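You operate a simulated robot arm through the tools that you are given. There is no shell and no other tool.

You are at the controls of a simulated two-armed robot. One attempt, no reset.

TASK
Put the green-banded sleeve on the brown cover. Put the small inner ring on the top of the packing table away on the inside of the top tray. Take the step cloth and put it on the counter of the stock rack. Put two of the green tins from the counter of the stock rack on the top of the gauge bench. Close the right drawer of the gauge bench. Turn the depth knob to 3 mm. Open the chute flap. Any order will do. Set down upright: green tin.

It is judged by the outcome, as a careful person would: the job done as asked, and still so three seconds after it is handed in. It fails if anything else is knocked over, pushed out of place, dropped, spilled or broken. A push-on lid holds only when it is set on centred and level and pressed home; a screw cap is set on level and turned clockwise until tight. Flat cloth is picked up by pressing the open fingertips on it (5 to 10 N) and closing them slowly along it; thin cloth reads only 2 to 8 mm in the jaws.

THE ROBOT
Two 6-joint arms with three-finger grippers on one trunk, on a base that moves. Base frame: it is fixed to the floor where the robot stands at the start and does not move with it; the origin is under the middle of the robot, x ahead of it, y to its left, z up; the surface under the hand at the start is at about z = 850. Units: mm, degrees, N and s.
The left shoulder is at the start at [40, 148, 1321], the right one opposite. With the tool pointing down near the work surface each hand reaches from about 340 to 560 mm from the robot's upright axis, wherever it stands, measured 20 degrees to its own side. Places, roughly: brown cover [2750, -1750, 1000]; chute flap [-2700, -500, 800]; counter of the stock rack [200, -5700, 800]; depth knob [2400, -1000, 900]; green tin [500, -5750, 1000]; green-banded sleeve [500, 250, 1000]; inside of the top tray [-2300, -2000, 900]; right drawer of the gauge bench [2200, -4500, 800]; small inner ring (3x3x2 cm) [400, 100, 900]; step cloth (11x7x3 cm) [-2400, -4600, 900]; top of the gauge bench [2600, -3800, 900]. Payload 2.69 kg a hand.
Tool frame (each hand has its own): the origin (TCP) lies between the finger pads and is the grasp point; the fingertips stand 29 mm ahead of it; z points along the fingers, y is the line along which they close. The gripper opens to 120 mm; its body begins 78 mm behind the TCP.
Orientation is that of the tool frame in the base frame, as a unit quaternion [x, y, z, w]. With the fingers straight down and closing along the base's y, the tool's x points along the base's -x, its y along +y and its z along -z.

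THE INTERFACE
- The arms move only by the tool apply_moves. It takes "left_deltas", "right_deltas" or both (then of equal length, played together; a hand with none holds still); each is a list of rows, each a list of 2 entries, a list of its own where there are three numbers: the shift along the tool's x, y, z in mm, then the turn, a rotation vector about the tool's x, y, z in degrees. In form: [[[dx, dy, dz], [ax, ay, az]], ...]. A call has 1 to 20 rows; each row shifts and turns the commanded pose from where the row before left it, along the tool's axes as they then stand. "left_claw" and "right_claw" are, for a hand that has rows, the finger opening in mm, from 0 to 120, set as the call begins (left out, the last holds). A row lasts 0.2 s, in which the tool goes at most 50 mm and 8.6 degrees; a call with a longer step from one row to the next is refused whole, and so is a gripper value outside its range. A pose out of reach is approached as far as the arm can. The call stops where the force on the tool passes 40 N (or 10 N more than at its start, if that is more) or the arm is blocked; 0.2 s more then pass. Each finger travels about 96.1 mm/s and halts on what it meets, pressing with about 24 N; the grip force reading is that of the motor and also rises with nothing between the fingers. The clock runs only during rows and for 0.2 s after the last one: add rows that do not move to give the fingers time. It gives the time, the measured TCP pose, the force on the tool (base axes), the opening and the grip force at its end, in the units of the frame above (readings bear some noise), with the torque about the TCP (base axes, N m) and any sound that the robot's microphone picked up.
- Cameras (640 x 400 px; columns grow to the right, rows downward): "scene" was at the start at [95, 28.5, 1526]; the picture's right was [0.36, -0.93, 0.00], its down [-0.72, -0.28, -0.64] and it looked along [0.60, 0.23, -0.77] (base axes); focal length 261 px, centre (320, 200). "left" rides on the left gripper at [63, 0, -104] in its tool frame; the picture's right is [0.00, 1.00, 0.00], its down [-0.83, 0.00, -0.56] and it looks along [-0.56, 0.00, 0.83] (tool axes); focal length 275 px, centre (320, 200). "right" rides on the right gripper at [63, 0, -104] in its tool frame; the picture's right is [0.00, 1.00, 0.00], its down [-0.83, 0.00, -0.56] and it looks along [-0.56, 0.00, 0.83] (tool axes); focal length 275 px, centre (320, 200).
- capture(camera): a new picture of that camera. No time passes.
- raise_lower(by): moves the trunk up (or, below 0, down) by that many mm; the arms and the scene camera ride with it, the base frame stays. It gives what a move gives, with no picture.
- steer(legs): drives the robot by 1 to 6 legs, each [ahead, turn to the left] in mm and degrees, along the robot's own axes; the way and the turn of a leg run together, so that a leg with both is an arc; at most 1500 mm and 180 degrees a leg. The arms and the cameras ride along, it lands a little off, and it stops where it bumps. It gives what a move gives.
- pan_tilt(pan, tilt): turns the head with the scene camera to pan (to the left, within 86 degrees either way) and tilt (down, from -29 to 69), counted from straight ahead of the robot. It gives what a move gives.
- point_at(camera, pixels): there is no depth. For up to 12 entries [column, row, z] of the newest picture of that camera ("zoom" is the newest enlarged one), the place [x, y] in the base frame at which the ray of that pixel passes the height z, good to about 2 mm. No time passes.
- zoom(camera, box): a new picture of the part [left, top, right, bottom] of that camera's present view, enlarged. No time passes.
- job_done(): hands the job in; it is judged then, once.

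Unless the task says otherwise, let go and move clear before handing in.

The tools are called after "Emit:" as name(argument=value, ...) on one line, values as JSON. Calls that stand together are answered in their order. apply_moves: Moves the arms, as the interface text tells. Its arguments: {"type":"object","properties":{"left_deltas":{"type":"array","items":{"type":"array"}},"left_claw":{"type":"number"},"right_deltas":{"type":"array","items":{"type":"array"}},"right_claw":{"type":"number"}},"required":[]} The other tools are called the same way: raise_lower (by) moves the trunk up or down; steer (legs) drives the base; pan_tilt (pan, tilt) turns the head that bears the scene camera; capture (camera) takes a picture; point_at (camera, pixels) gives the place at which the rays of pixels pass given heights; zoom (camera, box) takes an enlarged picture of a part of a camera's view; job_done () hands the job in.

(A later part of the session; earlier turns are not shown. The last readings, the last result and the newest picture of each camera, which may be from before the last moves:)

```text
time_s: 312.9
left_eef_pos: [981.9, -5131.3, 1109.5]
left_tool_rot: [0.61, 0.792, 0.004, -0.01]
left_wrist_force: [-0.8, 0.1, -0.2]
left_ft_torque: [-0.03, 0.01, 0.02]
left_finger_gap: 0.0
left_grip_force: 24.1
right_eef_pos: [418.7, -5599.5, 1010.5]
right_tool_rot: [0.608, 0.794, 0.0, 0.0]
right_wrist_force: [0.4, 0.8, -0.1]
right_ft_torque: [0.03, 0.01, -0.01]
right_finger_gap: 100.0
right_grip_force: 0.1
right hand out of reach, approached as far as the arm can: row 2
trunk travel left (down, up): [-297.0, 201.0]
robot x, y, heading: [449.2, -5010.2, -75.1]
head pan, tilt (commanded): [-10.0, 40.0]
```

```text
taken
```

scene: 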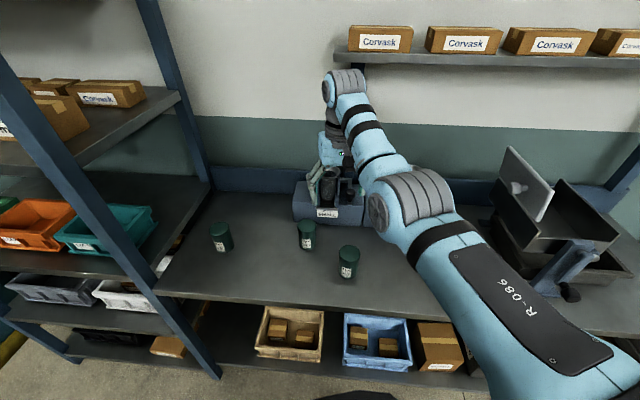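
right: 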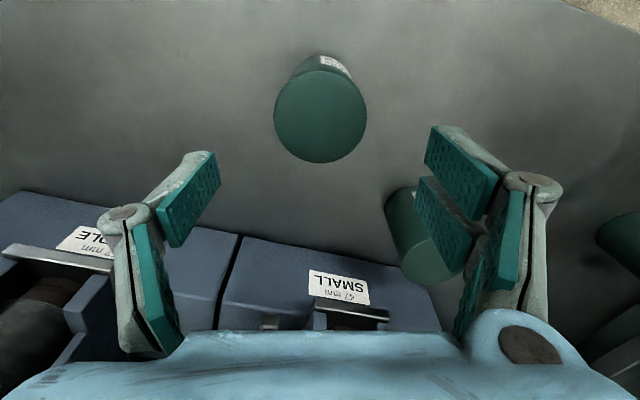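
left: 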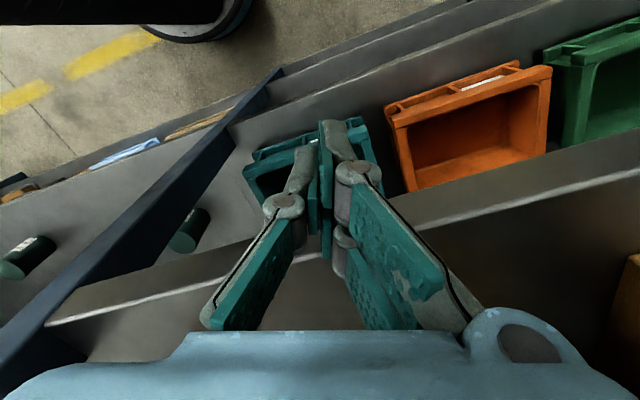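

T3's top is at (320,112): centred sideways, and about 12 mm further along tool +x. I'll shift that and descend to z≈950 for a check.

Emit:
apply_moves(right_deltas=[[[6, 0, 5], [0, 0, 0]], [[6, 0, 15], [0, 0, 0]], [[0, 0, 15], [0, 0, 0]], [[0, 0, 15], [0, 0, 0]], [[0, 0, 10], [0, 0, 0]], [[0, 0, 0], [0, 0, 0]]], right_claw=95)

Emit:
capture(camera="right")

```text
time_s: 314.2
left_eef_pos: [982.1, -5131.5, 1110.2]
left_tool_rot: [0.609, 0.793, 0.003, -0.009]
left_wrist_force: [-0.4, -0.8, 0.2]
left_ft_torque: [0.01, 0.05, 0.0]
left_finger_gap: 0.0
left_grip_force: 24.2
right_eef_pos: [419.0, -5598.9, 951.0]
right_tool_rot: [0.608, 0.794, -0.001, 0.001]
right_wrist_force: [-0.2, 1.1, -0.5]
right_ft_torque: [0.01, -0.01, 0.01]
right_finger_gap: 94.7
right_grip_force: 0.0
right hand out of reach, approached as far as the arm can: row 1, 2
trunk travel left (down, up): [-297.0, 201.0]
robot x, y, heading: [453.3, -5009.8, -75.1]
head pan, tilt (commanded): [-10.0, 40.0]
```

```text
taken
```

right: 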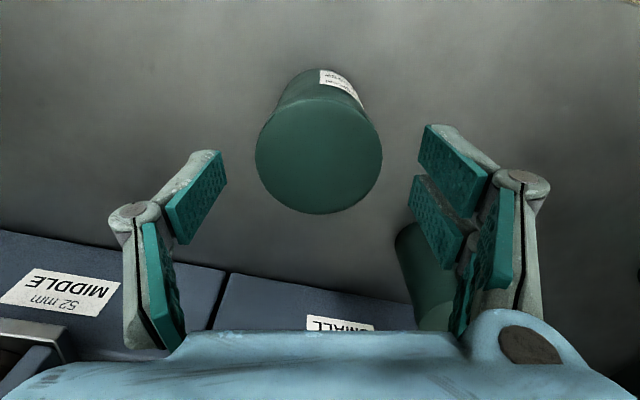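

The arm can't come further in at this height, so I'll back the base 11 mm instead to centre on the tin.

Emit:
steer(legs=[[-11, 0]])

Emit:
capture(camera="right")

```text
time_s: 315.0
left_eef_pos: [980.0, -5122.3, 1109.5]
left_tool_rot: [0.611, 0.791, 0.004, -0.01]
left_wrist_force: [0.0, 0.3, -0.2]
left_ft_torque: [0.04, 0.03, 0.0]
left_finger_gap: 0.3
left_grip_force: 24.0
right_eef_pos: [416.4, -5589.1, 949.6]
right_tool_rot: [0.608, 0.794, -0.001, -0.002]
right_wrist_force: [1.3, -1.1, 0.0]
right_ft_torque: [-0.01, 0.0, 0.0]
right_finger_gap: 95.0
right_grip_force: 0.0
trunk travel left (down, up): [-297.0, 201.0]
robot x, y, heading: [453.0, -4998.8, -75.1]
head pan, tilt (commanded): [-10.0, 40.0]
```

```text
taken
```

right: 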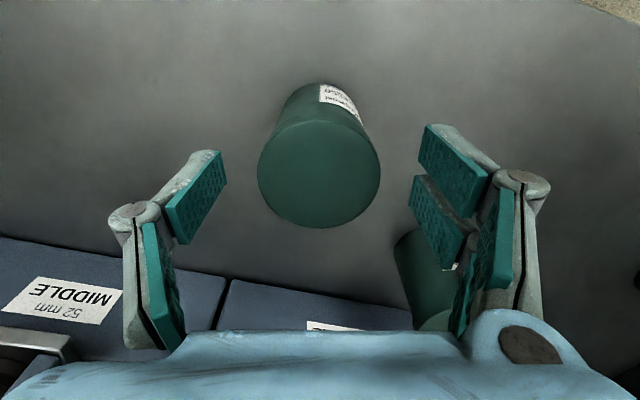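

Centred now (319,168). Descending to z≈920 and closing on the tin.

Emit:
apply_moves(right_deltas=[[[1, 0, 10], [0, 0, 0]], [[1, 0, 10], [0, 0, 0]], [[0, 0, 9], [0, 0, 0]], [[0, 0, 0], [0, 0, 0]]])

Emit:
apply_moves(right_deltas=[[[0, 0, 0], [0, 0, 0]], [[0, 0, 0], [0, 0, 0]], [[0, 0, 0], [0, 0, 0]], [[0, 0, 0], [0, 0, 0]]], right_claw=30)

Emit:
capture(camera="right")

```text
time_s: 316.0
left_eef_pos: [979.5, -5119.6, 1109.3]
left_tool_rot: [0.611, 0.791, 0.003, -0.009]
left_wrist_force: [0.2, 0.6, 0.3]
left_ft_torque: [0.0, 0.01, -0.02]
left_finger_gap: 0.2
left_grip_force: 24.4
right_eef_pos: [414.8, -5585.9, 921.5]
right_tool_rot: [0.608, 0.794, -0.001, 0.0]
right_wrist_force: [0.5, -0.1, 0.4]
right_ft_torque: [-0.02, -0.02, 0.03]
right_finger_gap: 95.1
right_grip_force: 0.2
trunk travel left (down, up): [-297.0, 201.0]
robot x, y, heading: [447.3, -5005.7, -74.8]
head pan, tilt (commanded): [-10.0, 40.0]
```

```text
time_s: 317.0
left_eef_pos: [977.9, -5119.6, 1109.4]
left_tool_rot: [0.61, 0.792, 0.003, -0.01]
left_wrist_force: [0.2, 0.3, 0.0]
left_ft_torque: [-0.01, -0.01, -0.01]
left_finger_gap: 0.0
left_grip_force: 23.5
right_eef_pos: [415.6, -5585.5, 922.4]
right_tool_rot: [0.608, 0.794, -0.001, 0.0]
right_wrist_force: [0.4, -1.3, 0.7]
right_ft_torque: [-0.02, 0.04, -0.01]
right_finger_gap: 58.8
right_grip_force: 24.2
trunk travel left (down, up): [-297.0, 201.0]
robot x, y, heading: [449.3, -4997.5, -74.9]
head pan, tilt (commanded): [-10.0, 40.0]
```

```text
taken
```

right: 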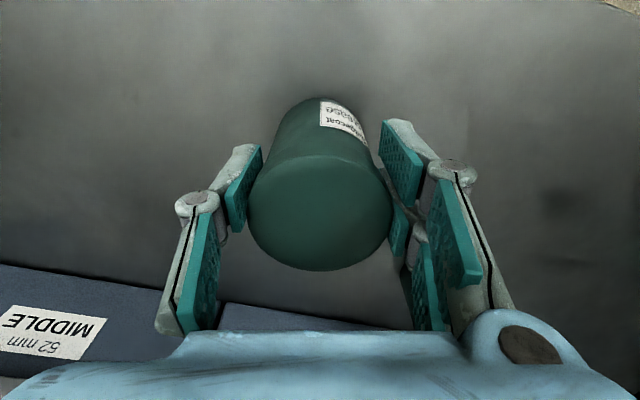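

Gripped at 58.8 mm with the top face centred near (320,205). Slow test lift.

Emit:
apply_moves(right_deltas=[[[0, 0, -5], [0, 0, 0]], [[0, 0, -6], [0, 0, 0]], [[0, 0, -8], [0, 0, 0]], [[0, 0, -8], [0, 0, 0]], [[0, 0, 0], [0, 0, 0]]])

Emit:
capture(camera="right")

```text
time_s: 318.2
left_eef_pos: [978.6, -5121.3, 1109.4]
left_tool_rot: [0.611, 0.791, 0.004, -0.01]
left_wrist_force: [0.1, -0.6, -0.1]
left_ft_torque: [0.01, -0.01, -0.01]
left_finger_gap: 0.0
left_grip_force: 24.0
right_eef_pos: [416.7, -5584.2, 949.2]
right_tool_rot: [0.608, 0.794, -0.001, 0.0]
right_wrist_force: [0.3, -0.6, -2.7]
right_ft_torque: [0.06, 0.04, -0.02]
right_finger_gap: 58.8
right_grip_force: 23.3
trunk travel left (down, up): [-297.0, 201.0]
robot x, y, heading: [445.4, -5000.7, -75.0]
head pan, tilt (commanded): [-10.0, 40.0]
```

```text
taken
```

right: 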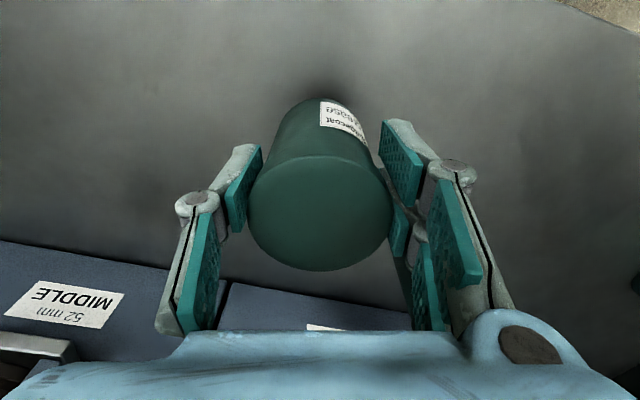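

The tin is held without slip (2.7 N). I'll raise the trunk, back off from the counter and carry it to the gauge bench.

Emit:
raise_lower(by=150)

Emit:
steer(legs=[[-250, 0], [0, 91], [1110, 0], [0, -16]])

Emit:
pan_tilt(pan=0, tilt=30)

Emit:
capture(camera="scene")

Emit:
capture(camera="right")

```text
time_s: 319.9
left_eef_pos: [978.1, -5120.7, 1261.0]
left_tool_rot: [0.611, 0.791, 0.004, -0.01]
left_wrist_force: [0.7, -0.4, -0.4]
left_ft_torque: [0.0, -0.02, 0.02]
left_finger_gap: 0.0
left_grip_force: 24.2
right_eef_pos: [414.8, -5583.9, 1098.5]
right_tool_rot: [0.608, 0.794, -0.001, 0.0]
right_wrist_force: [0.2, 0.1, -1.5]
right_ft_torque: [0.03, 0.0, -0.04]
right_finger_gap: 58.9
right_grip_force: 24.0
trunk travel left (down, up): [-447.0, 51.0]
robot x, y, heading: [448.2, -5000.0, -74.9]
head pan, tilt (commanded): [-10.0, 40.0]
```

```text
time_s: 331.9
left_eef_pos: [1698.6, -3951.6, 1260.0]
left_tool_rot: [-0.006, 1.0, -0.004, -0.008]
left_wrist_force: [0.7, -1.0, -1.0]
left_ft_torque: [-0.01, -0.01, 0.02]
left_finger_gap: 0.0
left_grip_force: 24.3
right_eef_pos: [2015.6, -4611.1, 1099.6]
right_tool_rot: [-0.011, 1.0, 0.0, 0.001]
right_wrist_force: [1.1, 0.0, -1.7]
right_ft_torque: [0.0, 0.04, 0.02]
right_finger_gap: 58.7
right_grip_force: 23.7
trunk travel left (down, up): [-447.0, 51.0]
robot x, y, heading: [1454.6, -4439.5, 1.1]
head pan, tilt (commanded): [-10.0, 40.0]
```

```text
time_s: 332.6
left_eef_pos: [1700.3, -3953.0, 1260.6]
left_tool_rot: [-0.007, 1.0, -0.003, -0.008]
left_wrist_force: [0.3, 0.2, 0.1]
left_ft_torque: [-0.01, 0.03, 0.01]
left_finger_gap: 0.1
left_grip_force: 23.9
right_eef_pos: [2015.6, -4613.0, 1099.0]
right_tool_rot: [-0.011, 1.0, -0.001, 0.0]
right_wrist_force: [0.1, -0.7, -1.2]
right_ft_torque: [0.05, 0.05, 0.02]
right_finger_gap: 58.5
right_grip_force: 24.0
trunk travel left (down, up): [-447.0, 51.0]
robot x, y, heading: [1454.2, -4440.1, 1.1]
head pan, tilt (commanded): [0.0, 30.0]
```

```text
taken
```

scene: 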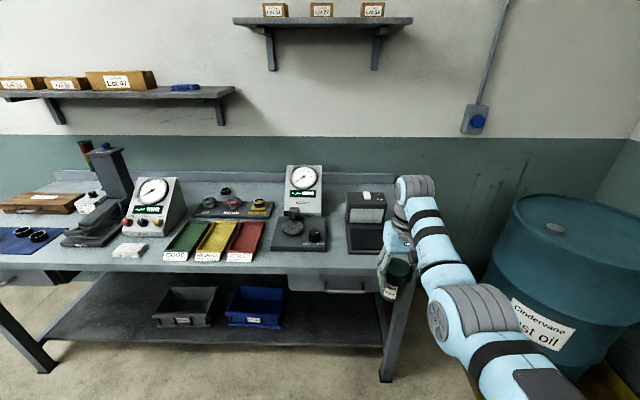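

```text
taken
```

right: 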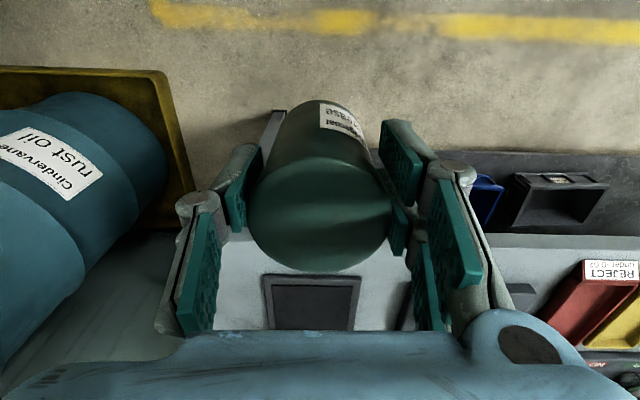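

The bench front strip is crowded. I'll measure the gaps on the bench top: around the black pad, between the pouch and trays, and the right end.

Emit:
point_at(camera="scene", pixels=[[347, 253, 885], [384, 254, 885], [327, 250, 885], [270, 249, 885], [252, 262, 885], [146, 256, 885], [165, 262, 885], [330, 268, 880], [112, 256, 885], [62, 246, 885], [395, 262, 880], [250, 270, 880]])

Emit:
point_at(camera="right", pixels=[[262, 275, 885], [360, 275, 885], [200, 330, 880], [130, 300, 880], [190, 240, 880], [430, 237, 880], [520, 285, 885]])

Emit:
zoom(camera="scene", box=[50, 180, 400, 290])

```text
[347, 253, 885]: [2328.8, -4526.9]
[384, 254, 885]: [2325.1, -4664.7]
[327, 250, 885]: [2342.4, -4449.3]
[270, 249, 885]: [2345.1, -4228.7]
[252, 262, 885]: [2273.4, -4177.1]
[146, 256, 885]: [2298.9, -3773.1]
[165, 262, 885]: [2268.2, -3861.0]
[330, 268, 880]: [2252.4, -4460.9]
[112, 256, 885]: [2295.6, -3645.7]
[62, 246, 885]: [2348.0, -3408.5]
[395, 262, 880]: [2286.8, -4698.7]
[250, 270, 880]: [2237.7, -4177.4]
```

```text
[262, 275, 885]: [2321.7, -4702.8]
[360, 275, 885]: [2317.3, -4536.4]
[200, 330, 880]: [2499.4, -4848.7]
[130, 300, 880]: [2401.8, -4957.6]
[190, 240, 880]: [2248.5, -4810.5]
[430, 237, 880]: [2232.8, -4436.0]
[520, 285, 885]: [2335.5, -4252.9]
```

```text
1.83 times, centred on (225, 235) of scene
```

zoom: 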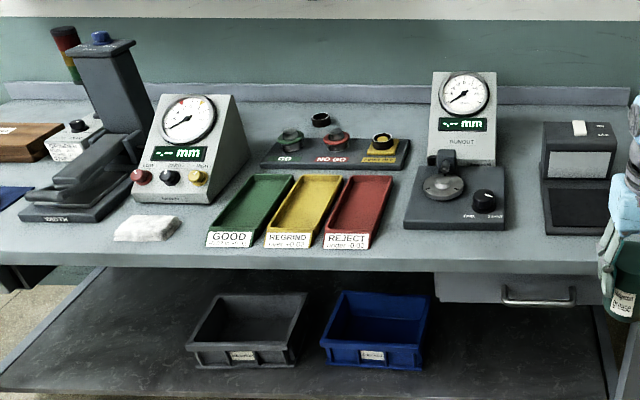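

There's a clear spot between the dial gauge base and the black pad, near the front at about (2298,-4488). I'll turn slightly left and drive in so the tin is above that spot.

Emit:
steer(legs=[[0, 7.6], [262, 0]])

Emit:
raise_lower(by=-90)

Emit:
capture(camera="scene")

Emit:
capture(camera="right")

```text
time_s: 335.1
left_eef_pos: [1891.3, -3886.3, 1260.9]
left_tool_rot: [-0.073, 0.997, -0.005, -0.006]
left_wrist_force: [-0.5, -1.5, 0.6]
left_ft_torque: [0.03, -0.01, 0.02]
left_finger_gap: 0.2
left_grip_force: 24.5
right_eef_pos: [2291.1, -4496.7, 1100.3]
right_tool_rot: [-0.075, 0.997, -0.002, 0.002]
right_wrist_force: [-0.7, -0.7, -1.2]
right_ft_torque: [0.03, -0.03, -0.01]
right_finger_gap: 59.0
right_grip_force: 23.8
trunk travel left (down, up): [-447.0, 51.0]
robot x, y, heading: [1713.1, -4402.2, 8.7]
head pan, tilt (commanded): [0.0, 30.0]
```

```text
time_s: 336.4
left_eef_pos: [1895.8, -3885.4, 1169.9]
left_tool_rot: [-0.073, 0.997, -0.005, -0.009]
left_wrist_force: [0.1, 0.2, 1.1]
left_ft_torque: [-0.01, 0.02, 0.0]
left_finger_gap: 0.0
left_grip_force: 24.1
right_eef_pos: [2294.3, -4496.6, 1009.1]
right_tool_rot: [-0.074, 0.997, -0.001, 0.002]
right_wrist_force: [-0.4, -0.1, -2.0]
right_ft_torque: [-0.02, 0.04, -0.02]
right_finger_gap: 58.9
right_grip_force: 24.1
trunk travel left (down, up): [-357.0, 141.0]
robot x, y, heading: [1716.7, -4399.0, 8.4]
head pan, tilt (commanded): [0.0, 30.0]
```

```text
taken
```

scene: 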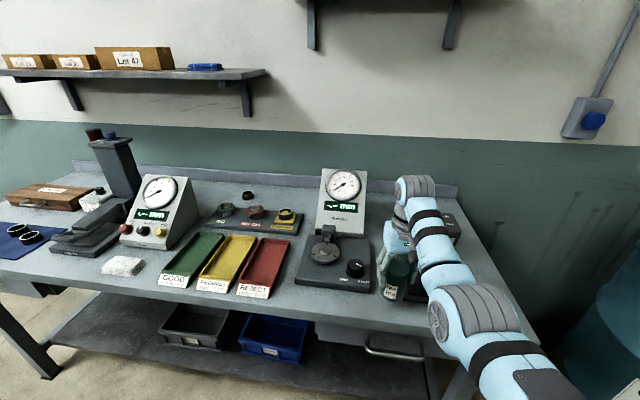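

```text
taken
```

right: 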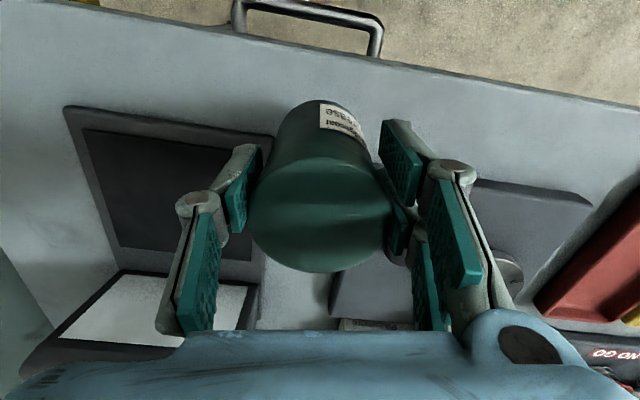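

The tin hangs over the spot at (2294,-4497). I'll check the pad and gauge base corners from the right camera for clearances.

Emit:
point_at(camera="right", pixels=[[275, 135, 888], [65, 108, 888], [470, 180, 915], [592, 200, 915], [200, 22, 880], [450, 70, 880], [330, 310, 915]])

Emit:
zoom(camera="scene", box=[280, 210, 480, 350])

```text
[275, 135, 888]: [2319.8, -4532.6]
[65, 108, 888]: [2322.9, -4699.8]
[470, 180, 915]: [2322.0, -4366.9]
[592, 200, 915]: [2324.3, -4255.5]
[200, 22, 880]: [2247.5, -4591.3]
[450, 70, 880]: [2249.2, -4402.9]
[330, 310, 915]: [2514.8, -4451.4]
```

```text
2.86 times, centred on (380, 280) of scene
```

zoom: 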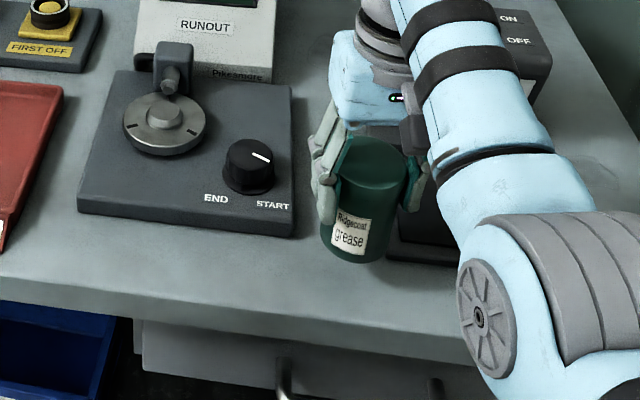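

Target spot (2287,-4490) leaves clearance on all sides. Shifting 10 mm and lowering.

Emit:
apply_moves(right_deltas=[[[3, 4, 0], [0, 0, 0]], [[3, 4, 8], [0, 0, 0]], [[0, 0, 10], [0, 0, 0]], [[0, 0, 10], [0, 0, 0]], [[0, 0, 0], [0, 0, 0]]])

Emit:
zoom(camera="scene", box=[280, 210, 480, 350])

```text
time_s: 337.6
left_eef_pos: [1895.5, -3884.6, 1169.3]
left_tool_rot: [-0.072, 0.997, -0.004, -0.008]
left_wrist_force: [0.0, 0.2, 0.3]
left_ft_torque: [0.04, -0.01, 0.01]
left_finger_gap: 0.1
left_grip_force: 23.9
right_eef_pos: [2285.4, -4489.6, 981.1]
right_tool_rot: [-0.075, 0.997, 0.0, 0.0]
right_wrist_force: [-0.4, -0.9, -2.5]
right_ft_torque: [-0.02, 0.04, -0.01]
right_finger_gap: 58.8
right_grip_force: 23.9
trunk travel left (down, up): [-357.0, 141.0]
robot x, y, heading: [1714.6, -4401.7, 8.6]
head pan, tilt (commanded): [0.0, 30.0]
```

```text
2.86 times, centred on (380, 280) of scene
```

zoom: 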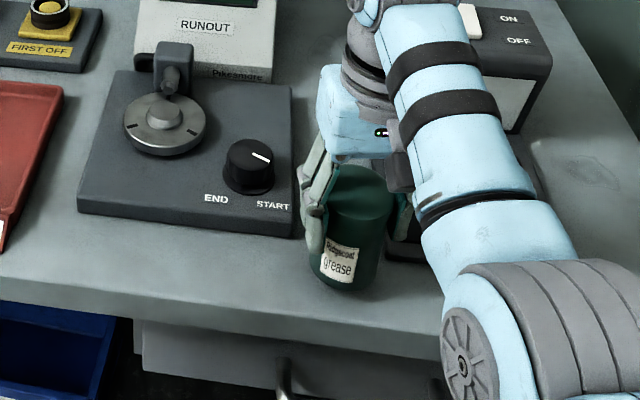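

Continuing down in small steps until it touches.

Emit:
apply_moves(right_deltas=[[[0, 0, 5], [0, 0, 0]], [[0, 0, 5], [0, 0, 0]], [[0, 0, 3], [0, 0, 0]], [[0, 0, 3], [0, 0, 0]], [[0, 0, 0], [0, 0, 0]]])

Emit:
apply_moves(right_deltas=[[[0, 0, 2], [0, 0, 0]], [[0, 0, 2], [0, 0, 0]], [[0, 0, 0], [0, 0, 0]]])

```text
time_s: 338.8
left_eef_pos: [1895.4, -3885.4, 1168.7]
left_tool_rot: [-0.073, 0.997, -0.004, -0.009]
left_wrist_force: [-0.4, -0.7, 0.1]
left_ft_torque: [-0.01, -0.03, -0.03]
left_finger_gap: 0.2
left_grip_force: 23.9
right_eef_pos: [2286.4, -4491.0, 964.9]
right_tool_rot: [-0.075, 0.997, -0.001, 0.001]
right_wrist_force: [-0.1, -0.4, -2.4]
right_ft_torque: [0.01, 0.02, 0.01]
right_finger_gap: 58.5
right_grip_force: 23.6
trunk travel left (down, up): [-357.0, 141.0]
robot x, y, heading: [1718.4, -4398.4, 8.8]
head pan, tilt (commanded): [0.0, 30.0]
```

```text
time_s: 339.6
left_eef_pos: [1894.6, -3885.4, 1169.8]
left_tool_rot: [-0.072, 0.997, -0.004, -0.008]
left_wrist_force: [0.4, 1.0, 0.0]
left_ft_torque: [0.0, 0.0, -0.02]
left_finger_gap: 0.0
left_grip_force: 24.0
right_eef_pos: [2287.2, -4489.7, 961.9]
right_tool_rot: [-0.075, 0.997, 0.0, 0.002]
right_wrist_force: [3.1, -0.6, 10.8]
right_ft_torque: [0.08, -0.04, -0.01]
right_finger_gap: 59.0
right_grip_force: 23.5
trunk travel left (down, up): [-357.0, 141.0]
robot x, y, heading: [1713.3, -4397.6, 8.4]
head pan, tilt (commanded): [0.0, 30.0]
```

Touchdown at z≈962 with 10.8 N. Relieving 1 mm and opening.

Emit:
apply_moves(right_deltas=[[[0, 0, -1.5], [0, 0, 0]], [[0, 0, 0], [0, 0, 0]]])

Emit:
apply_moves(right_deltas=[[[0, 0, 0], [0, 0, 0]], [[0, 0, 0], [0, 0, 0]], [[0, 0, 0], [0, 0, 0]]], right_claw=80)

Emit:
apply_moves(right_deltas=[[[0, 0, -12], [0, 0, 0]], [[0, 0, -20], [0, 0, 0]], [[0, 0, -25], [0, 0, 0]], [[0, 0, -25], [0, 0, 0]], [[0, 0, -25], [0, 0, 0]]])

Emit:
capture(camera="scene")

Emit:
capture(camera="right")

```text
time_s: 340.1
left_eef_pos: [1896.1, -3884.9, 1168.7]
left_tool_rot: [-0.072, 0.997, -0.004, -0.009]
left_wrist_force: [-0.3, 0.7, 0.3]
left_ft_torque: [0.0, 0.01, 0.02]
left_finger_gap: 0.0
left_grip_force: 23.6
right_eef_pos: [2287.9, -4491.5, 962.0]
right_tool_rot: [-0.075, 0.997, 0.0, 0.0]
right_wrist_force: [0.8, 0.4, -1.5]
right_ft_torque: [0.02, 0.07, 0.02]
right_finger_gap: 58.7
right_grip_force: 24.4
trunk travel left (down, up): [-357.0, 141.0]
robot x, y, heading: [1716.3, -4400.1, 8.7]
head pan, tilt (commanded): [0.0, 30.0]
```

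```text
time_s: 340.9
left_eef_pos: [1895.5, -3885.1, 1169.9]
left_tool_rot: [-0.073, 0.997, -0.004, -0.008]
left_wrist_force: [0.1, 0.1, 0.2]
left_ft_torque: [0.0, -0.01, 0.02]
left_finger_gap: 0.0
left_grip_force: 24.1
right_eef_pos: [2286.7, -4491.6, 962.2]
right_tool_rot: [-0.076, 0.997, -0.001, 0.001]
right_wrist_force: [-0.7, 0.0, 0.5]
right_ft_torque: [0.01, 0.01, -0.01]
right_finger_gap: 80.1
right_grip_force: 0.1
trunk travel left (down, up): [-357.0, 141.0]
robot x, y, heading: [1716.0, -4397.2, 8.7]
head pan, tilt (commanded): [0.0, 30.0]
```

```text
time_s: 342.1
left_eef_pos: [1895.1, -3885.0, 1168.8]
left_tool_rot: [-0.072, 0.997, -0.004, -0.008]
left_wrist_force: [-0.3, -0.4, -0.3]
left_ft_torque: [-0.01, -0.01, 0.01]
left_finger_gap: 0.0
left_grip_force: 24.0
right_eef_pos: [2297.2, -4489.8, 1069.7]
right_tool_rot: [-0.077, 0.997, -0.001, 0.001]
right_wrist_force: [-0.2, 0.0, 0.7]
right_ft_torque: [0.01, 0.02, -0.02]
right_finger_gap: 80.2
right_grip_force: 0.0
right hand out of reach, approached as far as the arm can: row 3, 4
trunk travel left (down, up): [-357.0, 141.0]
robot x, y, heading: [1711.9, -4399.8, 8.2]
head pan, tilt (commanded): [0.0, 30.0]
```

```text
taken
```

scene: 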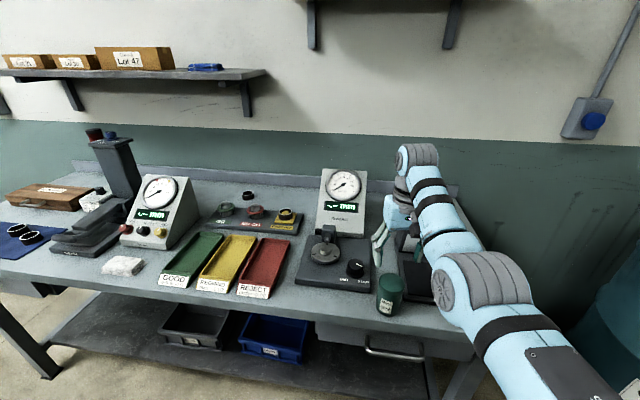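

```text
taken
```

right: 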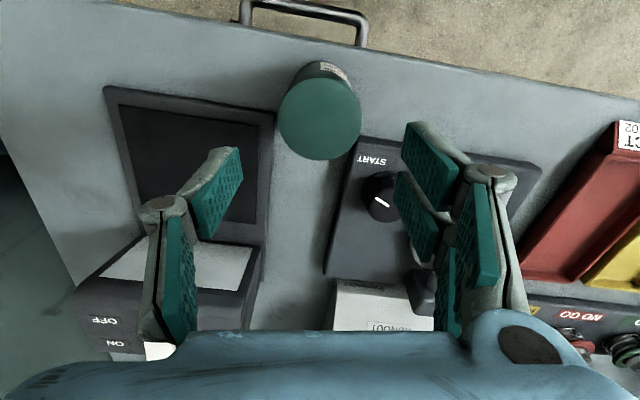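

Tin one stands upright on the gauge bench. For the second, I'll check the free area right of the black pad.

Emit:
point_at(camera="right", pixels=[[38, 215, 880], [5, 140, 880], [75, 280, 880], [105, 88, 885], [75, 290, 885], [545, 165, 915], [618, 130, 885]])

Emit:
raise_lower(by=90)

Emit:
steer(legs=[[-300, 0], [0, 180]])

```text
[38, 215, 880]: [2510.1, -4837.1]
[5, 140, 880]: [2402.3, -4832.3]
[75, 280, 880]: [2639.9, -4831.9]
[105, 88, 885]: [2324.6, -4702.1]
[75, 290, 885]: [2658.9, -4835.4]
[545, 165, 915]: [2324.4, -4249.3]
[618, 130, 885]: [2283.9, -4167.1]
```

```text
time_s: 343.4
left_eef_pos: [1894.9, -3885.0, 1260.7]
left_tool_rot: [-0.072, 0.997, -0.004, -0.008]
left_wrist_force: [-0.1, 0.2, 0.1]
left_ft_torque: [-0.01, 0.01, -0.01]
left_finger_gap: 0.0
left_grip_force: 24.2
right_eef_pos: [2296.8, -4489.5, 1160.9]
right_tool_rot: [-0.076, 0.997, -0.002, 0.0]
right_wrist_force: [-0.6, 0.1, 0.0]
right_ft_torque: [-0.02, -0.01, 0.0]
right_finger_gap: 80.1
right_grip_force: 0.0
trunk travel left (down, up): [-447.0, 51.0]
robot x, y, heading: [1718.9, -4400.6, 8.7]
head pan, tilt (commanded): [0.0, 30.0]
```

```text
time_s: 352.8
left_eef_pos: [1240.2, -4958.0, 1261.0]
left_tool_rot: [0.997, 0.071, 0.009, -0.004]
left_wrist_force: [-0.5, -0.1, 0.1]
left_ft_torque: [0.0, 0.02, 0.0]
left_finger_gap: 0.0
left_grip_force: 24.4
right_eef_pos: [839.4, -4352.1, 1159.4]
right_tool_rot: [0.997, 0.074, 0.0, -0.002]
right_wrist_force: [-0.4, -0.4, 0.0]
right_ft_torque: [-0.04, -0.01, 0.0]
right_finger_gap: 80.1
right_grip_force: 0.1
trunk travel left (down, up): [-447.0, 51.0]
robot x, y, heading: [1421.9, -4444.0, -171.6]
head pan, tilt (commanded): [0.0, 30.0]
```

The area right of the pad spans y -4702 to -4833: a good spot for tin two. Now I'll go back for the tin at about (845,-5657), approaching with heading -75° only after turning well clear of the rack.

Emit:
steer(legs=[[0, 19.9], [708, 0], [0, 76.7], [270, 0]])

Emit:
apply_moves(right_deltas=[[[0, 0, 0], [0, 0, 0]], [[0, 0, 0], [0, 0, 0]]], right_claw=95)

Emit:
capture(camera="right")

Emit:
pan_tilt(pan=-10, tilt=40)

Emit:
capture(camera="scene")

```text
time_s: 362.4
left_eef_pos: [1387.2, -5160.0, 1261.7]
left_tool_rot: [0.631, 0.776, 0.002, -0.008]
left_wrist_force: [0.0, -0.9, 0.3]
left_ft_torque: [-0.05, -0.02, 0.0]
left_finger_gap: 0.0
left_grip_force: 23.6
right_eef_pos: [806.9, -5597.4, 1161.7]
right_tool_rot: [0.629, 0.777, -0.002, 0.0]
right_wrist_force: [-0.2, 0.7, 0.2]
right_ft_torque: [-0.03, 0.02, 0.0]
right_finger_gap: 79.8
right_grip_force: 0.0
trunk travel left (down, up): [-447.0, 51.0]
robot x, y, heading: [863.7, -5014.3, -78.1]
head pan, tilt (commanded): [0.0, 30.0]
```

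```text
time_s: 363.0
left_eef_pos: [1388.2, -5162.3, 1261.1]
left_tool_rot: [0.631, 0.776, 0.003, -0.009]
left_wrist_force: [0.8, 0.3, 0.8]
left_ft_torque: [-0.03, -0.02, -0.02]
left_finger_gap: 0.0
left_grip_force: 24.1
right_eef_pos: [807.7, -5599.7, 1161.2]
right_tool_rot: [0.629, 0.777, -0.001, -0.001]
right_wrist_force: [-0.1, 1.4, 0.1]
right_ft_torque: [0.0, -0.03, 0.01]
right_finger_gap: 95.1
right_grip_force: 0.1
trunk travel left (down, up): [-447.0, 51.0]
robot x, y, heading: [866.7, -5017.5, -78.0]
head pan, tilt (commanded): [0.0, 30.0]
```

```text
taken
```

right: 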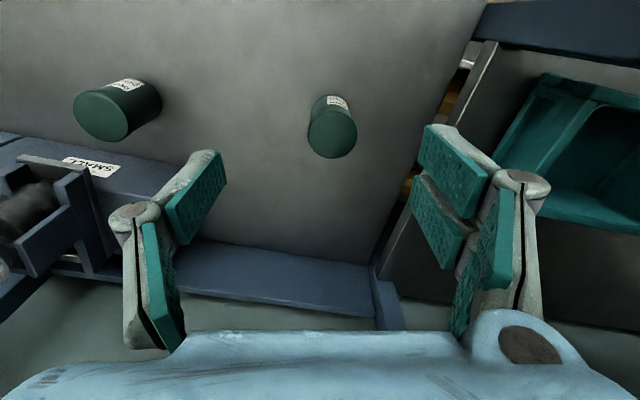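

```text
time_s: 363.7
left_eef_pos: [1387.7, -5162.6, 1260.9]
left_tool_rot: [0.63, 0.776, 0.003, -0.01]
left_wrist_force: [-0.2, 0.1, 0.5]
left_ft_torque: [-0.01, -0.01, -0.04]
left_finger_gap: 0.0
left_grip_force: 23.6
right_eef_pos: [808.3, -5601.7, 1160.6]
right_tool_rot: [0.628, 0.778, -0.001, 0.0]
right_wrist_force: [0.6, 0.1, 0.0]
right_ft_torque: [0.02, 0.01, -0.03]
right_finger_gap: 94.8
right_grip_force: 0.0
trunk travel left (down, up): [-447.0, 51.0]
robot x, y, heading: [865.7, -5012.0, -77.6]
head pan, tilt (commanded): [-10.0, 40.0]
```

```text
taken
```

scene: 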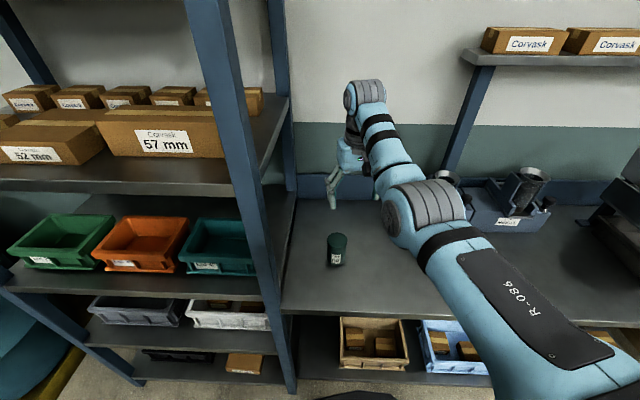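

T1's top shows at (333,134) in the right camera, and the rack's boxes look undisturbed. Computing its position at z=938.

Emit:
point_at(camera="right", pixels=[[333, 134, 930], [333, 134, 938], [333, 134, 946], [308, 134, 938], [358, 134, 938], [440, 150, 938], [480, 45, 938], [395, 230, 850]])

```text
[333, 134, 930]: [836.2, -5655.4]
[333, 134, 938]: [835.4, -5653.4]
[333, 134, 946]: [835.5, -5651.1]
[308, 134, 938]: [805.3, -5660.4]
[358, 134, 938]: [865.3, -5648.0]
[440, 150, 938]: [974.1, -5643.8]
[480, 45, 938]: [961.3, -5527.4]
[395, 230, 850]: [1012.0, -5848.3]
```

T1 is at about (835,-5653). I'll drive 57 mm forward, lower the trunk 150 mm, and shift sideways 16 mm.

Emit:
steer(legs=[[57, 0]])

Emit:
raise_lower(by=-150)

Emit:
apply_moves(right_deltas=[[[0, 8, 0], [0, 0, 0]], [[0, 8, 0], [0, 0, 0]], [[0, 0, 0], [0, 0, 0]]])

Emit:
capture(camera="right")

```text
time_s: 364.6
left_eef_pos: [1397.8, -5209.3, 1262.9]
left_tool_rot: [0.63, 0.776, 0.0, -0.006]
left_wrist_force: [0.2, 0.9, -1.4]
left_ft_torque: [-0.16, 0.01, 0.02]
left_finger_gap: 0.1
left_grip_force: 23.7
right_eef_pos: [819.3, -5647.2, 1166.2]
right_tool_rot: [0.628, 0.778, -0.005, 0.004]
right_wrist_force: [0.0, -0.4, 0.1]
right_ft_torque: [-0.04, -0.01, -0.01]
right_finger_gap: 95.2
right_grip_force: 0.0
trunk travel left (down, up): [-447.0, 51.0]
robot x, y, heading: [877.6, -5072.3, -77.8]
head pan, tilt (commanded): [-10.0, 40.0]
```

```text
time_s: 366.4
left_eef_pos: [1399.1, -5217.5, 1110.3]
left_tool_rot: [0.63, 0.777, 0.002, -0.008]
left_wrist_force: [-0.2, -0.3, -0.6]
left_ft_torque: [0.0, -0.01, -0.03]
left_finger_gap: 0.0
left_grip_force: 23.7
right_eef_pos: [822.0, -5655.8, 1011.1]
right_tool_rot: [0.628, 0.778, -0.001, 0.0]
right_wrist_force: [0.5, -1.2, 0.1]
right_ft_torque: [0.0, -0.01, 0.03]
right_finger_gap: 94.9
right_grip_force: 0.0
trunk travel left (down, up): [-297.0, 201.0]
robot x, y, heading: [874.5, -5071.1, -77.8]
head pan, tilt (commanded): [-10.0, 40.0]
```

```text
time_s: 367.2
left_eef_pos: [1399.3, -5217.7, 1110.0]
left_tool_rot: [0.631, 0.776, 0.003, -0.008]
left_wrist_force: [-0.8, 0.1, -0.3]
left_ft_torque: [-0.01, 0.02, 0.01]
left_finger_gap: 0.2
left_grip_force: 23.7
right_eef_pos: [836.9, -5651.4, 1011.1]
right_tool_rot: [0.628, 0.778, -0.002, 0.001]
right_wrist_force: [-0.4, 0.7, -0.5]
right_ft_torque: [0.02, -0.01, 0.05]
right_finger_gap: 94.8
right_grip_force: 0.0
trunk travel left (down, up): [-297.0, 201.0]
robot x, y, heading: [875.9, -5069.9, -78.2]
head pan, tilt (commanded): [-10.0, 40.0]
```

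```text
taken
```

right: 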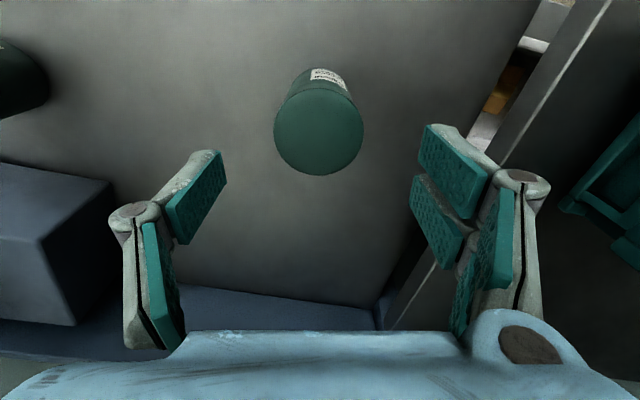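

Aligned (319,126). Descending to z≈921 and closing.

Emit:
apply_moves(right_deltas=[[[1, 0, 15], [0, 0, 0]], [[1, 0, 15], [0, 0, 0]], [[0, 0, 15], [0, 0, 0]], [[0, 0, 15], [0, 0, 0]], [[0, 0, 15], [0, 0, 0]], [[0, 0, 14], [0, 0, 0]], [[0, 0, 0], [0, 0, 0]]])

Emit:
capture(camera="right")

```text
time_s: 368.8
left_eef_pos: [1398.9, -5218.6, 1110.8]
left_tool_rot: [0.63, 0.776, 0.003, -0.009]
left_wrist_force: [0.0, 0.6, -0.6]
left_ft_torque: [-0.02, -0.02, 0.03]
left_finger_gap: 0.2
left_grip_force: 24.2
right_eef_pos: [837.6, -5650.6, 923.4]
right_tool_rot: [0.629, 0.778, -0.002, 0.001]
right_wrist_force: [0.4, 1.0, 0.0]
right_ft_torque: [-0.02, 0.01, 0.0]
right_finger_gap: 95.1
right_grip_force: 0.0
trunk travel left (down, up): [-297.0, 201.0]
robot x, y, heading: [878.7, -5073.2, -77.8]
head pan, tilt (commanded): [-10.0, 40.0]
```

```text
taken
```

right: 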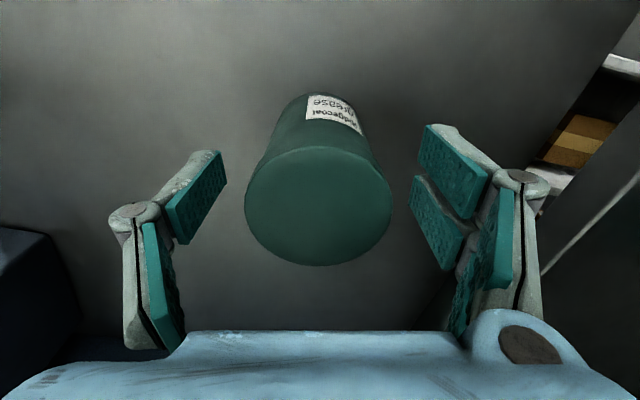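

Emit:
apply_moves(right_deltas=[[[0, 0, 0], [0, 0, 0]], [[0, 0, 0], [0, 0, 0]], [[0, 0, 0], [0, 0, 0]], [[0, 0, 0], [0, 0, 0]]], right_claw=30)

Emit:
apply_moves(right_deltas=[[[0, 0, -5], [0, 0, 0]], [[0, 0, -6], [0, 0, 0]], [[0, 0, -8], [0, 0, 0]], [[0, 0, -8], [0, 0, 0]], [[0, 0, 0], [0, 0, 0]]])

Emit:
capture(camera="right")

```text
time_s: 369.8
left_eef_pos: [1398.7, -5218.0, 1110.8]
left_tool_rot: [0.63, 0.776, 0.003, -0.009]
left_wrist_force: [0.7, -0.3, 0.4]
left_ft_torque: [0.0, -0.02, -0.02]
left_finger_gap: 0.0
left_grip_force: 24.1
right_eef_pos: [837.8, -5651.5, 920.8]
right_tool_rot: [0.628, 0.778, -0.001, 0.001]
right_wrist_force: [-0.8, 0.4, -0.1]
right_ft_torque: [-0.01, 0.04, 0.01]
right_finger_gap: 59.2
right_grip_force: 23.8
trunk travel left (down, up): [-297.0, 201.0]
robot x, y, heading: [877.9, -5071.0, -78.0]
head pan, tilt (commanded): [-10.0, 40.0]
```

```text
time_s: 371.0
left_eef_pos: [1400.8, -5217.9, 1109.4]
left_tool_rot: [0.63, 0.776, 0.002, -0.008]
left_wrist_force: [-0.1, 0.9, 0.1]
left_ft_torque: [-0.03, -0.01, 0.02]
left_finger_gap: 0.0
left_grip_force: 24.1
right_eef_pos: [834.3, -5650.6, 947.7]
right_tool_rot: [0.628, 0.778, -0.002, 0.0]
right_wrist_force: [0.1, 0.1, -1.2]
right_ft_torque: [0.0, -0.01, 0.0]
right_finger_gap: 59.3
right_grip_force: 24.2
trunk travel left (down, up): [-297.0, 201.0]
robot x, y, heading: [874.1, -5070.3, -77.6]
head pan, tilt (commanded): [-10.0, 40.0]
```

```text
taken
```

right: 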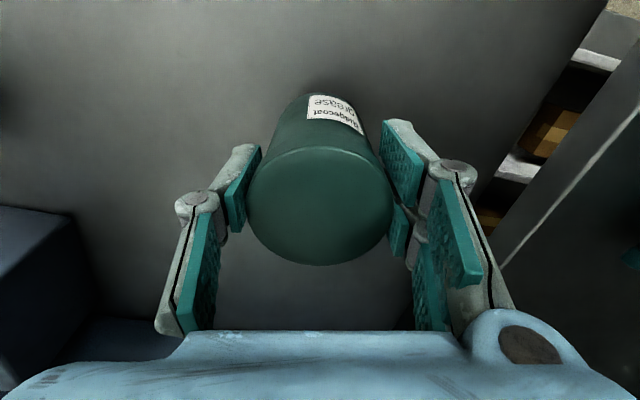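

Second tin held firmly. Raising the trunk, backing off, and carrying it to the gauge bench's right end.

Emit:
raise_lower(by=150)

Emit:
steer(legs=[[-280, 0], [0, 94], [660, 0], [0, -16]])

Emit:
capture(camera="right")

Emit:
pan_tilt(pan=0, tilt=30)

Emit:
capture(camera="scene")

```text
time_s: 372.8
left_eef_pos: [1400.7, -5218.6, 1262.1]
left_tool_rot: [0.63, 0.777, 0.002, -0.01]
left_wrist_force: [-0.2, 0.3, 0.2]
left_ft_torque: [-0.01, 0.0, -0.03]
left_finger_gap: 0.0
left_grip_force: 24.1
right_eef_pos: [836.5, -5650.7, 1098.5]
right_tool_rot: [0.628, 0.779, -0.002, 0.001]
right_wrist_force: [-0.2, 0.7, -2.3]
right_ft_torque: [0.01, 0.01, -0.01]
right_finger_gap: 59.3
right_grip_force: 23.9
trunk travel left (down, up): [-447.0, 51.0]
robot x, y, heading: [876.8, -5071.2, -77.6]
head pan, tilt (commanded): [-10.0, 40.0]
```

```text
time_s: 382.7
left_eef_pos: [1692.4, -4147.9, 1262.0]
left_tool_rot: [0.009, 1.0, -0.004, -0.007]
left_wrist_force: [-0.4, -0.2, 0.4]
left_ft_torque: [0.05, 0.01, 0.05]
left_finger_gap: 0.0
left_grip_force: 24.6
right_eef_pos: [1987.2, -4796.4, 1098.1]
right_tool_rot: [0.006, 1.0, -0.001, 0.001]
right_wrist_force: [0.2, 0.6, -2.6]
right_ft_torque: [0.0, 0.01, 0.01]
right_finger_gap: 59.2
right_grip_force: 23.6
trunk travel left (down, up): [-447.0, 51.0]
robot x, y, heading: [1434.4, -4629.0, -0.7]
head pan, tilt (commanded): [-10.0, 40.0]
```

```text
taken
```

right: 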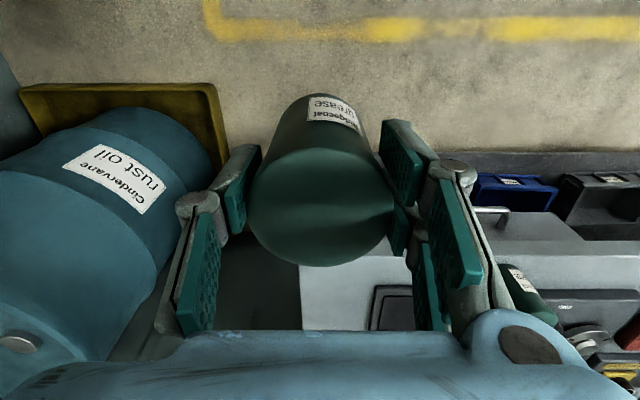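

```text
time_s: 383.5
left_eef_pos: [1692.1, -4150.6, 1260.8]
left_tool_rot: [0.009, 1.0, -0.004, -0.006]
left_wrist_force: [0.8, 0.4, 0.0]
left_ft_torque: [0.03, 0.04, 0.01]
left_finger_gap: 0.2
left_grip_force: 24.1
right_eef_pos: [1986.5, -4797.5, 1097.4]
right_tool_rot: [0.006, 1.0, -0.001, 0.001]
right_wrist_force: [0.8, -0.1, -1.9]
right_ft_torque: [0.02, 0.05, -0.01]
right_finger_gap: 59.1
right_grip_force: 24.5
trunk travel left (down, up): [-447.0, 51.0]
robot x, y, heading: [1429.8, -4626.2, -0.6]
head pan, tilt (commanded): [0.0, 30.0]
```

```text
taken
```

scene: 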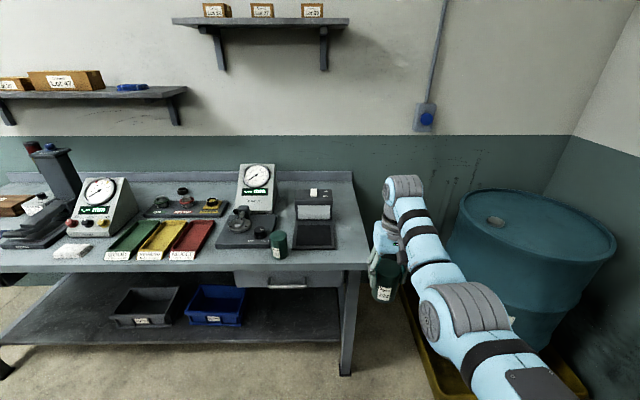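

I'll check the oil-drum tray on the floor for clearance before driving in.

Emit:
point_at(camera="scene", pixels=[[402, 300, 50], [445, 396, 50], [345, 372, 0], [365, 270, 880], [316, 248, 885], [336, 250, 885], [292, 250, 885]])

```text
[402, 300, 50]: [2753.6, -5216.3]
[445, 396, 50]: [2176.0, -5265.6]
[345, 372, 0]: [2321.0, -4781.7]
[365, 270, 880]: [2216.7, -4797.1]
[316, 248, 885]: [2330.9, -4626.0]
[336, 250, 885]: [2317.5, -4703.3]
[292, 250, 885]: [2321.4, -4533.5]
```

The drum tray is well clear. I'll turn 3.2° left and drive 309 mm so the tin comes over about (2305,-4750).

Emit:
steer(legs=[[0, 3.2], [309, 0]])

Emit:
raise_lower(by=-90)

Emit:
capture(camera="right")

Emit:
capture(camera="scene")

```text
time_s: 386.0
left_eef_pos: [1980.1, -4119.6, 1263.0]
left_tool_rot: [-0.023, 1.0, -0.004, -0.005]
left_wrist_force: [-0.9, -0.7, 1.1]
left_ft_torque: [0.0, -0.01, 0.02]
left_finger_gap: 0.3
left_grip_force: 23.6
right_eef_pos: [2314.0, -4748.1, 1099.8]
right_tool_rot: [-0.026, 1.0, -0.001, 0.003]
right_wrist_force: [-0.3, 0.4, -1.6]
right_ft_torque: [0.0, -0.02, 0.0]
right_finger_gap: 59.0
right_grip_force: 24.0
trunk travel left (down, up): [-447.0, 51.0]
robot x, y, heading: [1752.4, -4613.3, 2.8]
head pan, tilt (commanded): [0.0, 30.0]
```

```text
time_s: 387.3
left_eef_pos: [1982.6, -4120.4, 1170.1]
left_tool_rot: [-0.023, 1.0, -0.004, -0.006]
left_wrist_force: [-0.2, 0.0, 0.1]
left_ft_torque: [-0.01, 0.01, -0.02]
left_finger_gap: 0.0
left_grip_force: 24.2
right_eef_pos: [2317.6, -4747.4, 1007.7]
right_tool_rot: [-0.027, 1.0, -0.001, 0.002]
right_wrist_force: [0.1, -1.3, -2.8]
right_ft_torque: [0.03, 0.03, 0.02]
right_finger_gap: 59.1
right_grip_force: 24.3
trunk travel left (down, up): [-357.0, 141.0]
robot x, y, heading: [1753.3, -4614.5, 2.7]
head pan, tilt (commanded): [0.0, 30.0]
```

```text
taken
```

right: 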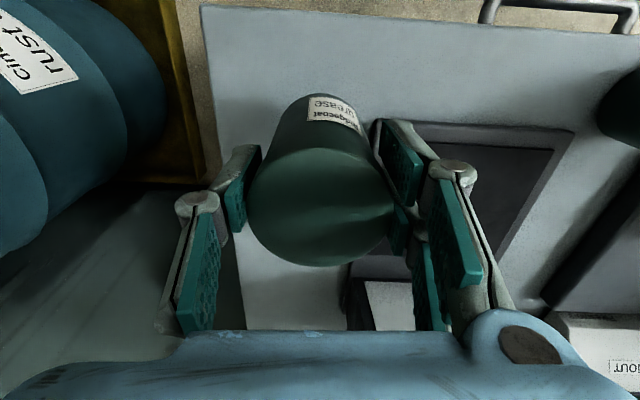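

```text
taken
```

scene: 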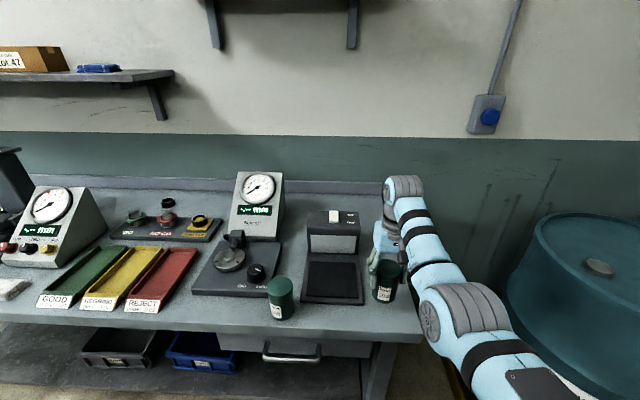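

I'll check the bench's right edge and the pad's edge from the right camera.

Emit:
point_at(camera="right", pixels=[[200, 6, 880], [222, 150, 880], [240, 290, 880], [572, 131, 888], [400, 122, 888], [350, 275, 888]])

Emit:
zoom(camera="scene", box=[280, 200, 460, 340])

```text
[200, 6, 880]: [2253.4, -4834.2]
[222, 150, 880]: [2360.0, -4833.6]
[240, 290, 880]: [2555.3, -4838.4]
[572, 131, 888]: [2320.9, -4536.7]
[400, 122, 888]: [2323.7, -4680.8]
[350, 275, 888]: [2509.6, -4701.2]
```

```text
2.86 times, centred on (370, 270) of scene
```

zoom: 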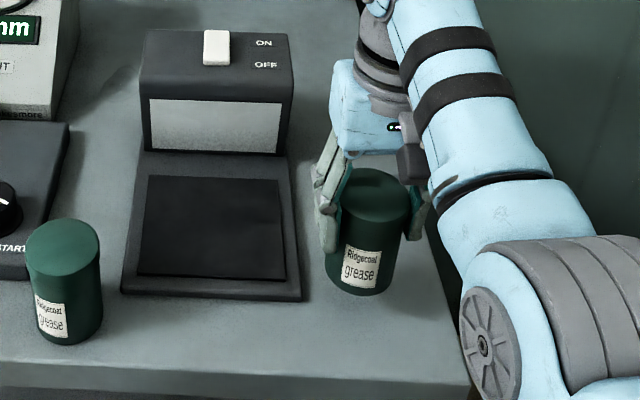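

Shifting 12 mm away from the pad and lowering to the bench.

Emit:
apply_moves(right_deltas=[[[3, -6, 0], [0, 0, 0]], [[3, -6, 8], [0, 0, 0]], [[0, 0, 10], [0, 0, 0]], [[0, 0, 10], [0, 0, 0]], [[0, 0, 5], [0, 0, 0]], [[0, 0, 5], [0, 0, 0]], [[0, 0, 3], [0, 0, 0]], [[0, 0, 0], [0, 0, 0]]])

Emit:
zoom(camera="scene", box=[280, 200, 460, 340])

```text
time_s: 389.1
left_eef_pos: [1982.3, -4121.3, 1170.6]
left_tool_rot: [-0.022, 1.0, -0.004, -0.006]
left_wrist_force: [1.0, -0.4, 0.1]
left_ft_torque: [-0.02, 0.03, 0.02]
left_finger_gap: 0.3
left_grip_force: 24.2
right_eef_pos: [2312.3, -4760.3, 967.1]
right_tool_rot: [-0.026, 1.0, -0.001, 0.001]
right_wrist_force: [0.1, -0.2, -1.3]
right_ft_torque: [0.0, 0.04, 0.01]
right_finger_gap: 59.3
right_grip_force: 23.7
trunk travel left (down, up): [-357.0, 141.0]
robot x, y, heading: [1754.4, -4613.0, 2.8]
head pan, tilt (commanded): [0.0, 30.0]
```

```text
2.86 times, centred on (370, 270) of scene
```

zoom: 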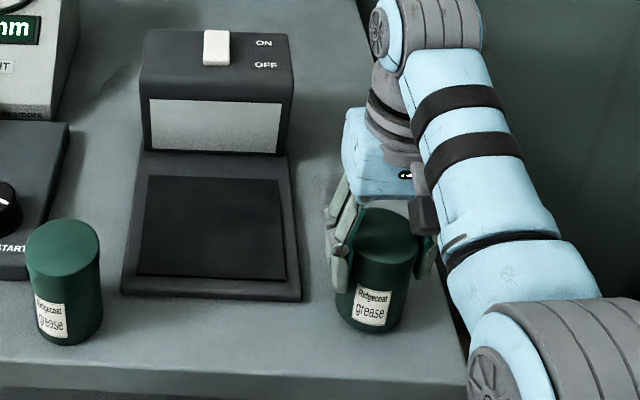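

Emit:
apply_moves(right_deltas=[[[0, 0, 2.5], [0, 0, 0]], [[0, 0, 2.5], [0, 0, 0]], [[0, 0, 0], [0, 0, 0]]])

Emit:
apply_moves(right_deltas=[[[0, 0, 1], [0, 0, 0]], [[0, 0, 0], [0, 0, 0]]])

```text
time_s: 389.9
left_eef_pos: [1982.6, -4119.0, 1169.9]
left_tool_rot: [-0.022, 1.0, -0.004, -0.006]
left_wrist_force: [0.7, -0.2, -0.6]
left_ft_torque: [0.01, -0.01, -0.01]
left_finger_gap: 0.0
left_grip_force: 24.2
right_eef_pos: [2311.3, -4760.6, 962.0]
right_tool_rot: [-0.026, 1.0, -0.002, 0.001]
right_wrist_force: [0.0, 0.1, -2.1]
right_ft_torque: [0.01, 0.03, 0.0]
right_finger_gap: 59.4
right_grip_force: 24.5
trunk travel left (down, up): [-357.0, 141.0]
robot x, y, heading: [1751.6, -4614.8, 2.6]
head pan, tilt (commanded): [0.0, 30.0]
```

```text
time_s: 390.5
left_eef_pos: [1981.7, -4121.2, 1170.1]
left_tool_rot: [-0.024, 1.0, -0.004, -0.006]
left_wrist_force: [0.4, -0.4, 0.3]
left_ft_torque: [0.01, -0.01, 0.0]
left_finger_gap: 0.0
left_grip_force: 24.3
right_eef_pos: [2311.6, -4760.4, 962.6]
right_tool_rot: [-0.026, 1.0, -0.001, 0.002]
right_wrist_force: [0.9, -0.6, 3.8]
right_ft_torque: [0.06, -0.05, 0.04]
right_finger_gap: 59.2
right_grip_force: 24.1
trunk travel left (down, up): [-357.0, 141.0]
robot x, y, heading: [1751.6, -4611.2, 2.8]
head pan, tilt (commanded): [0.0, 30.0]
```

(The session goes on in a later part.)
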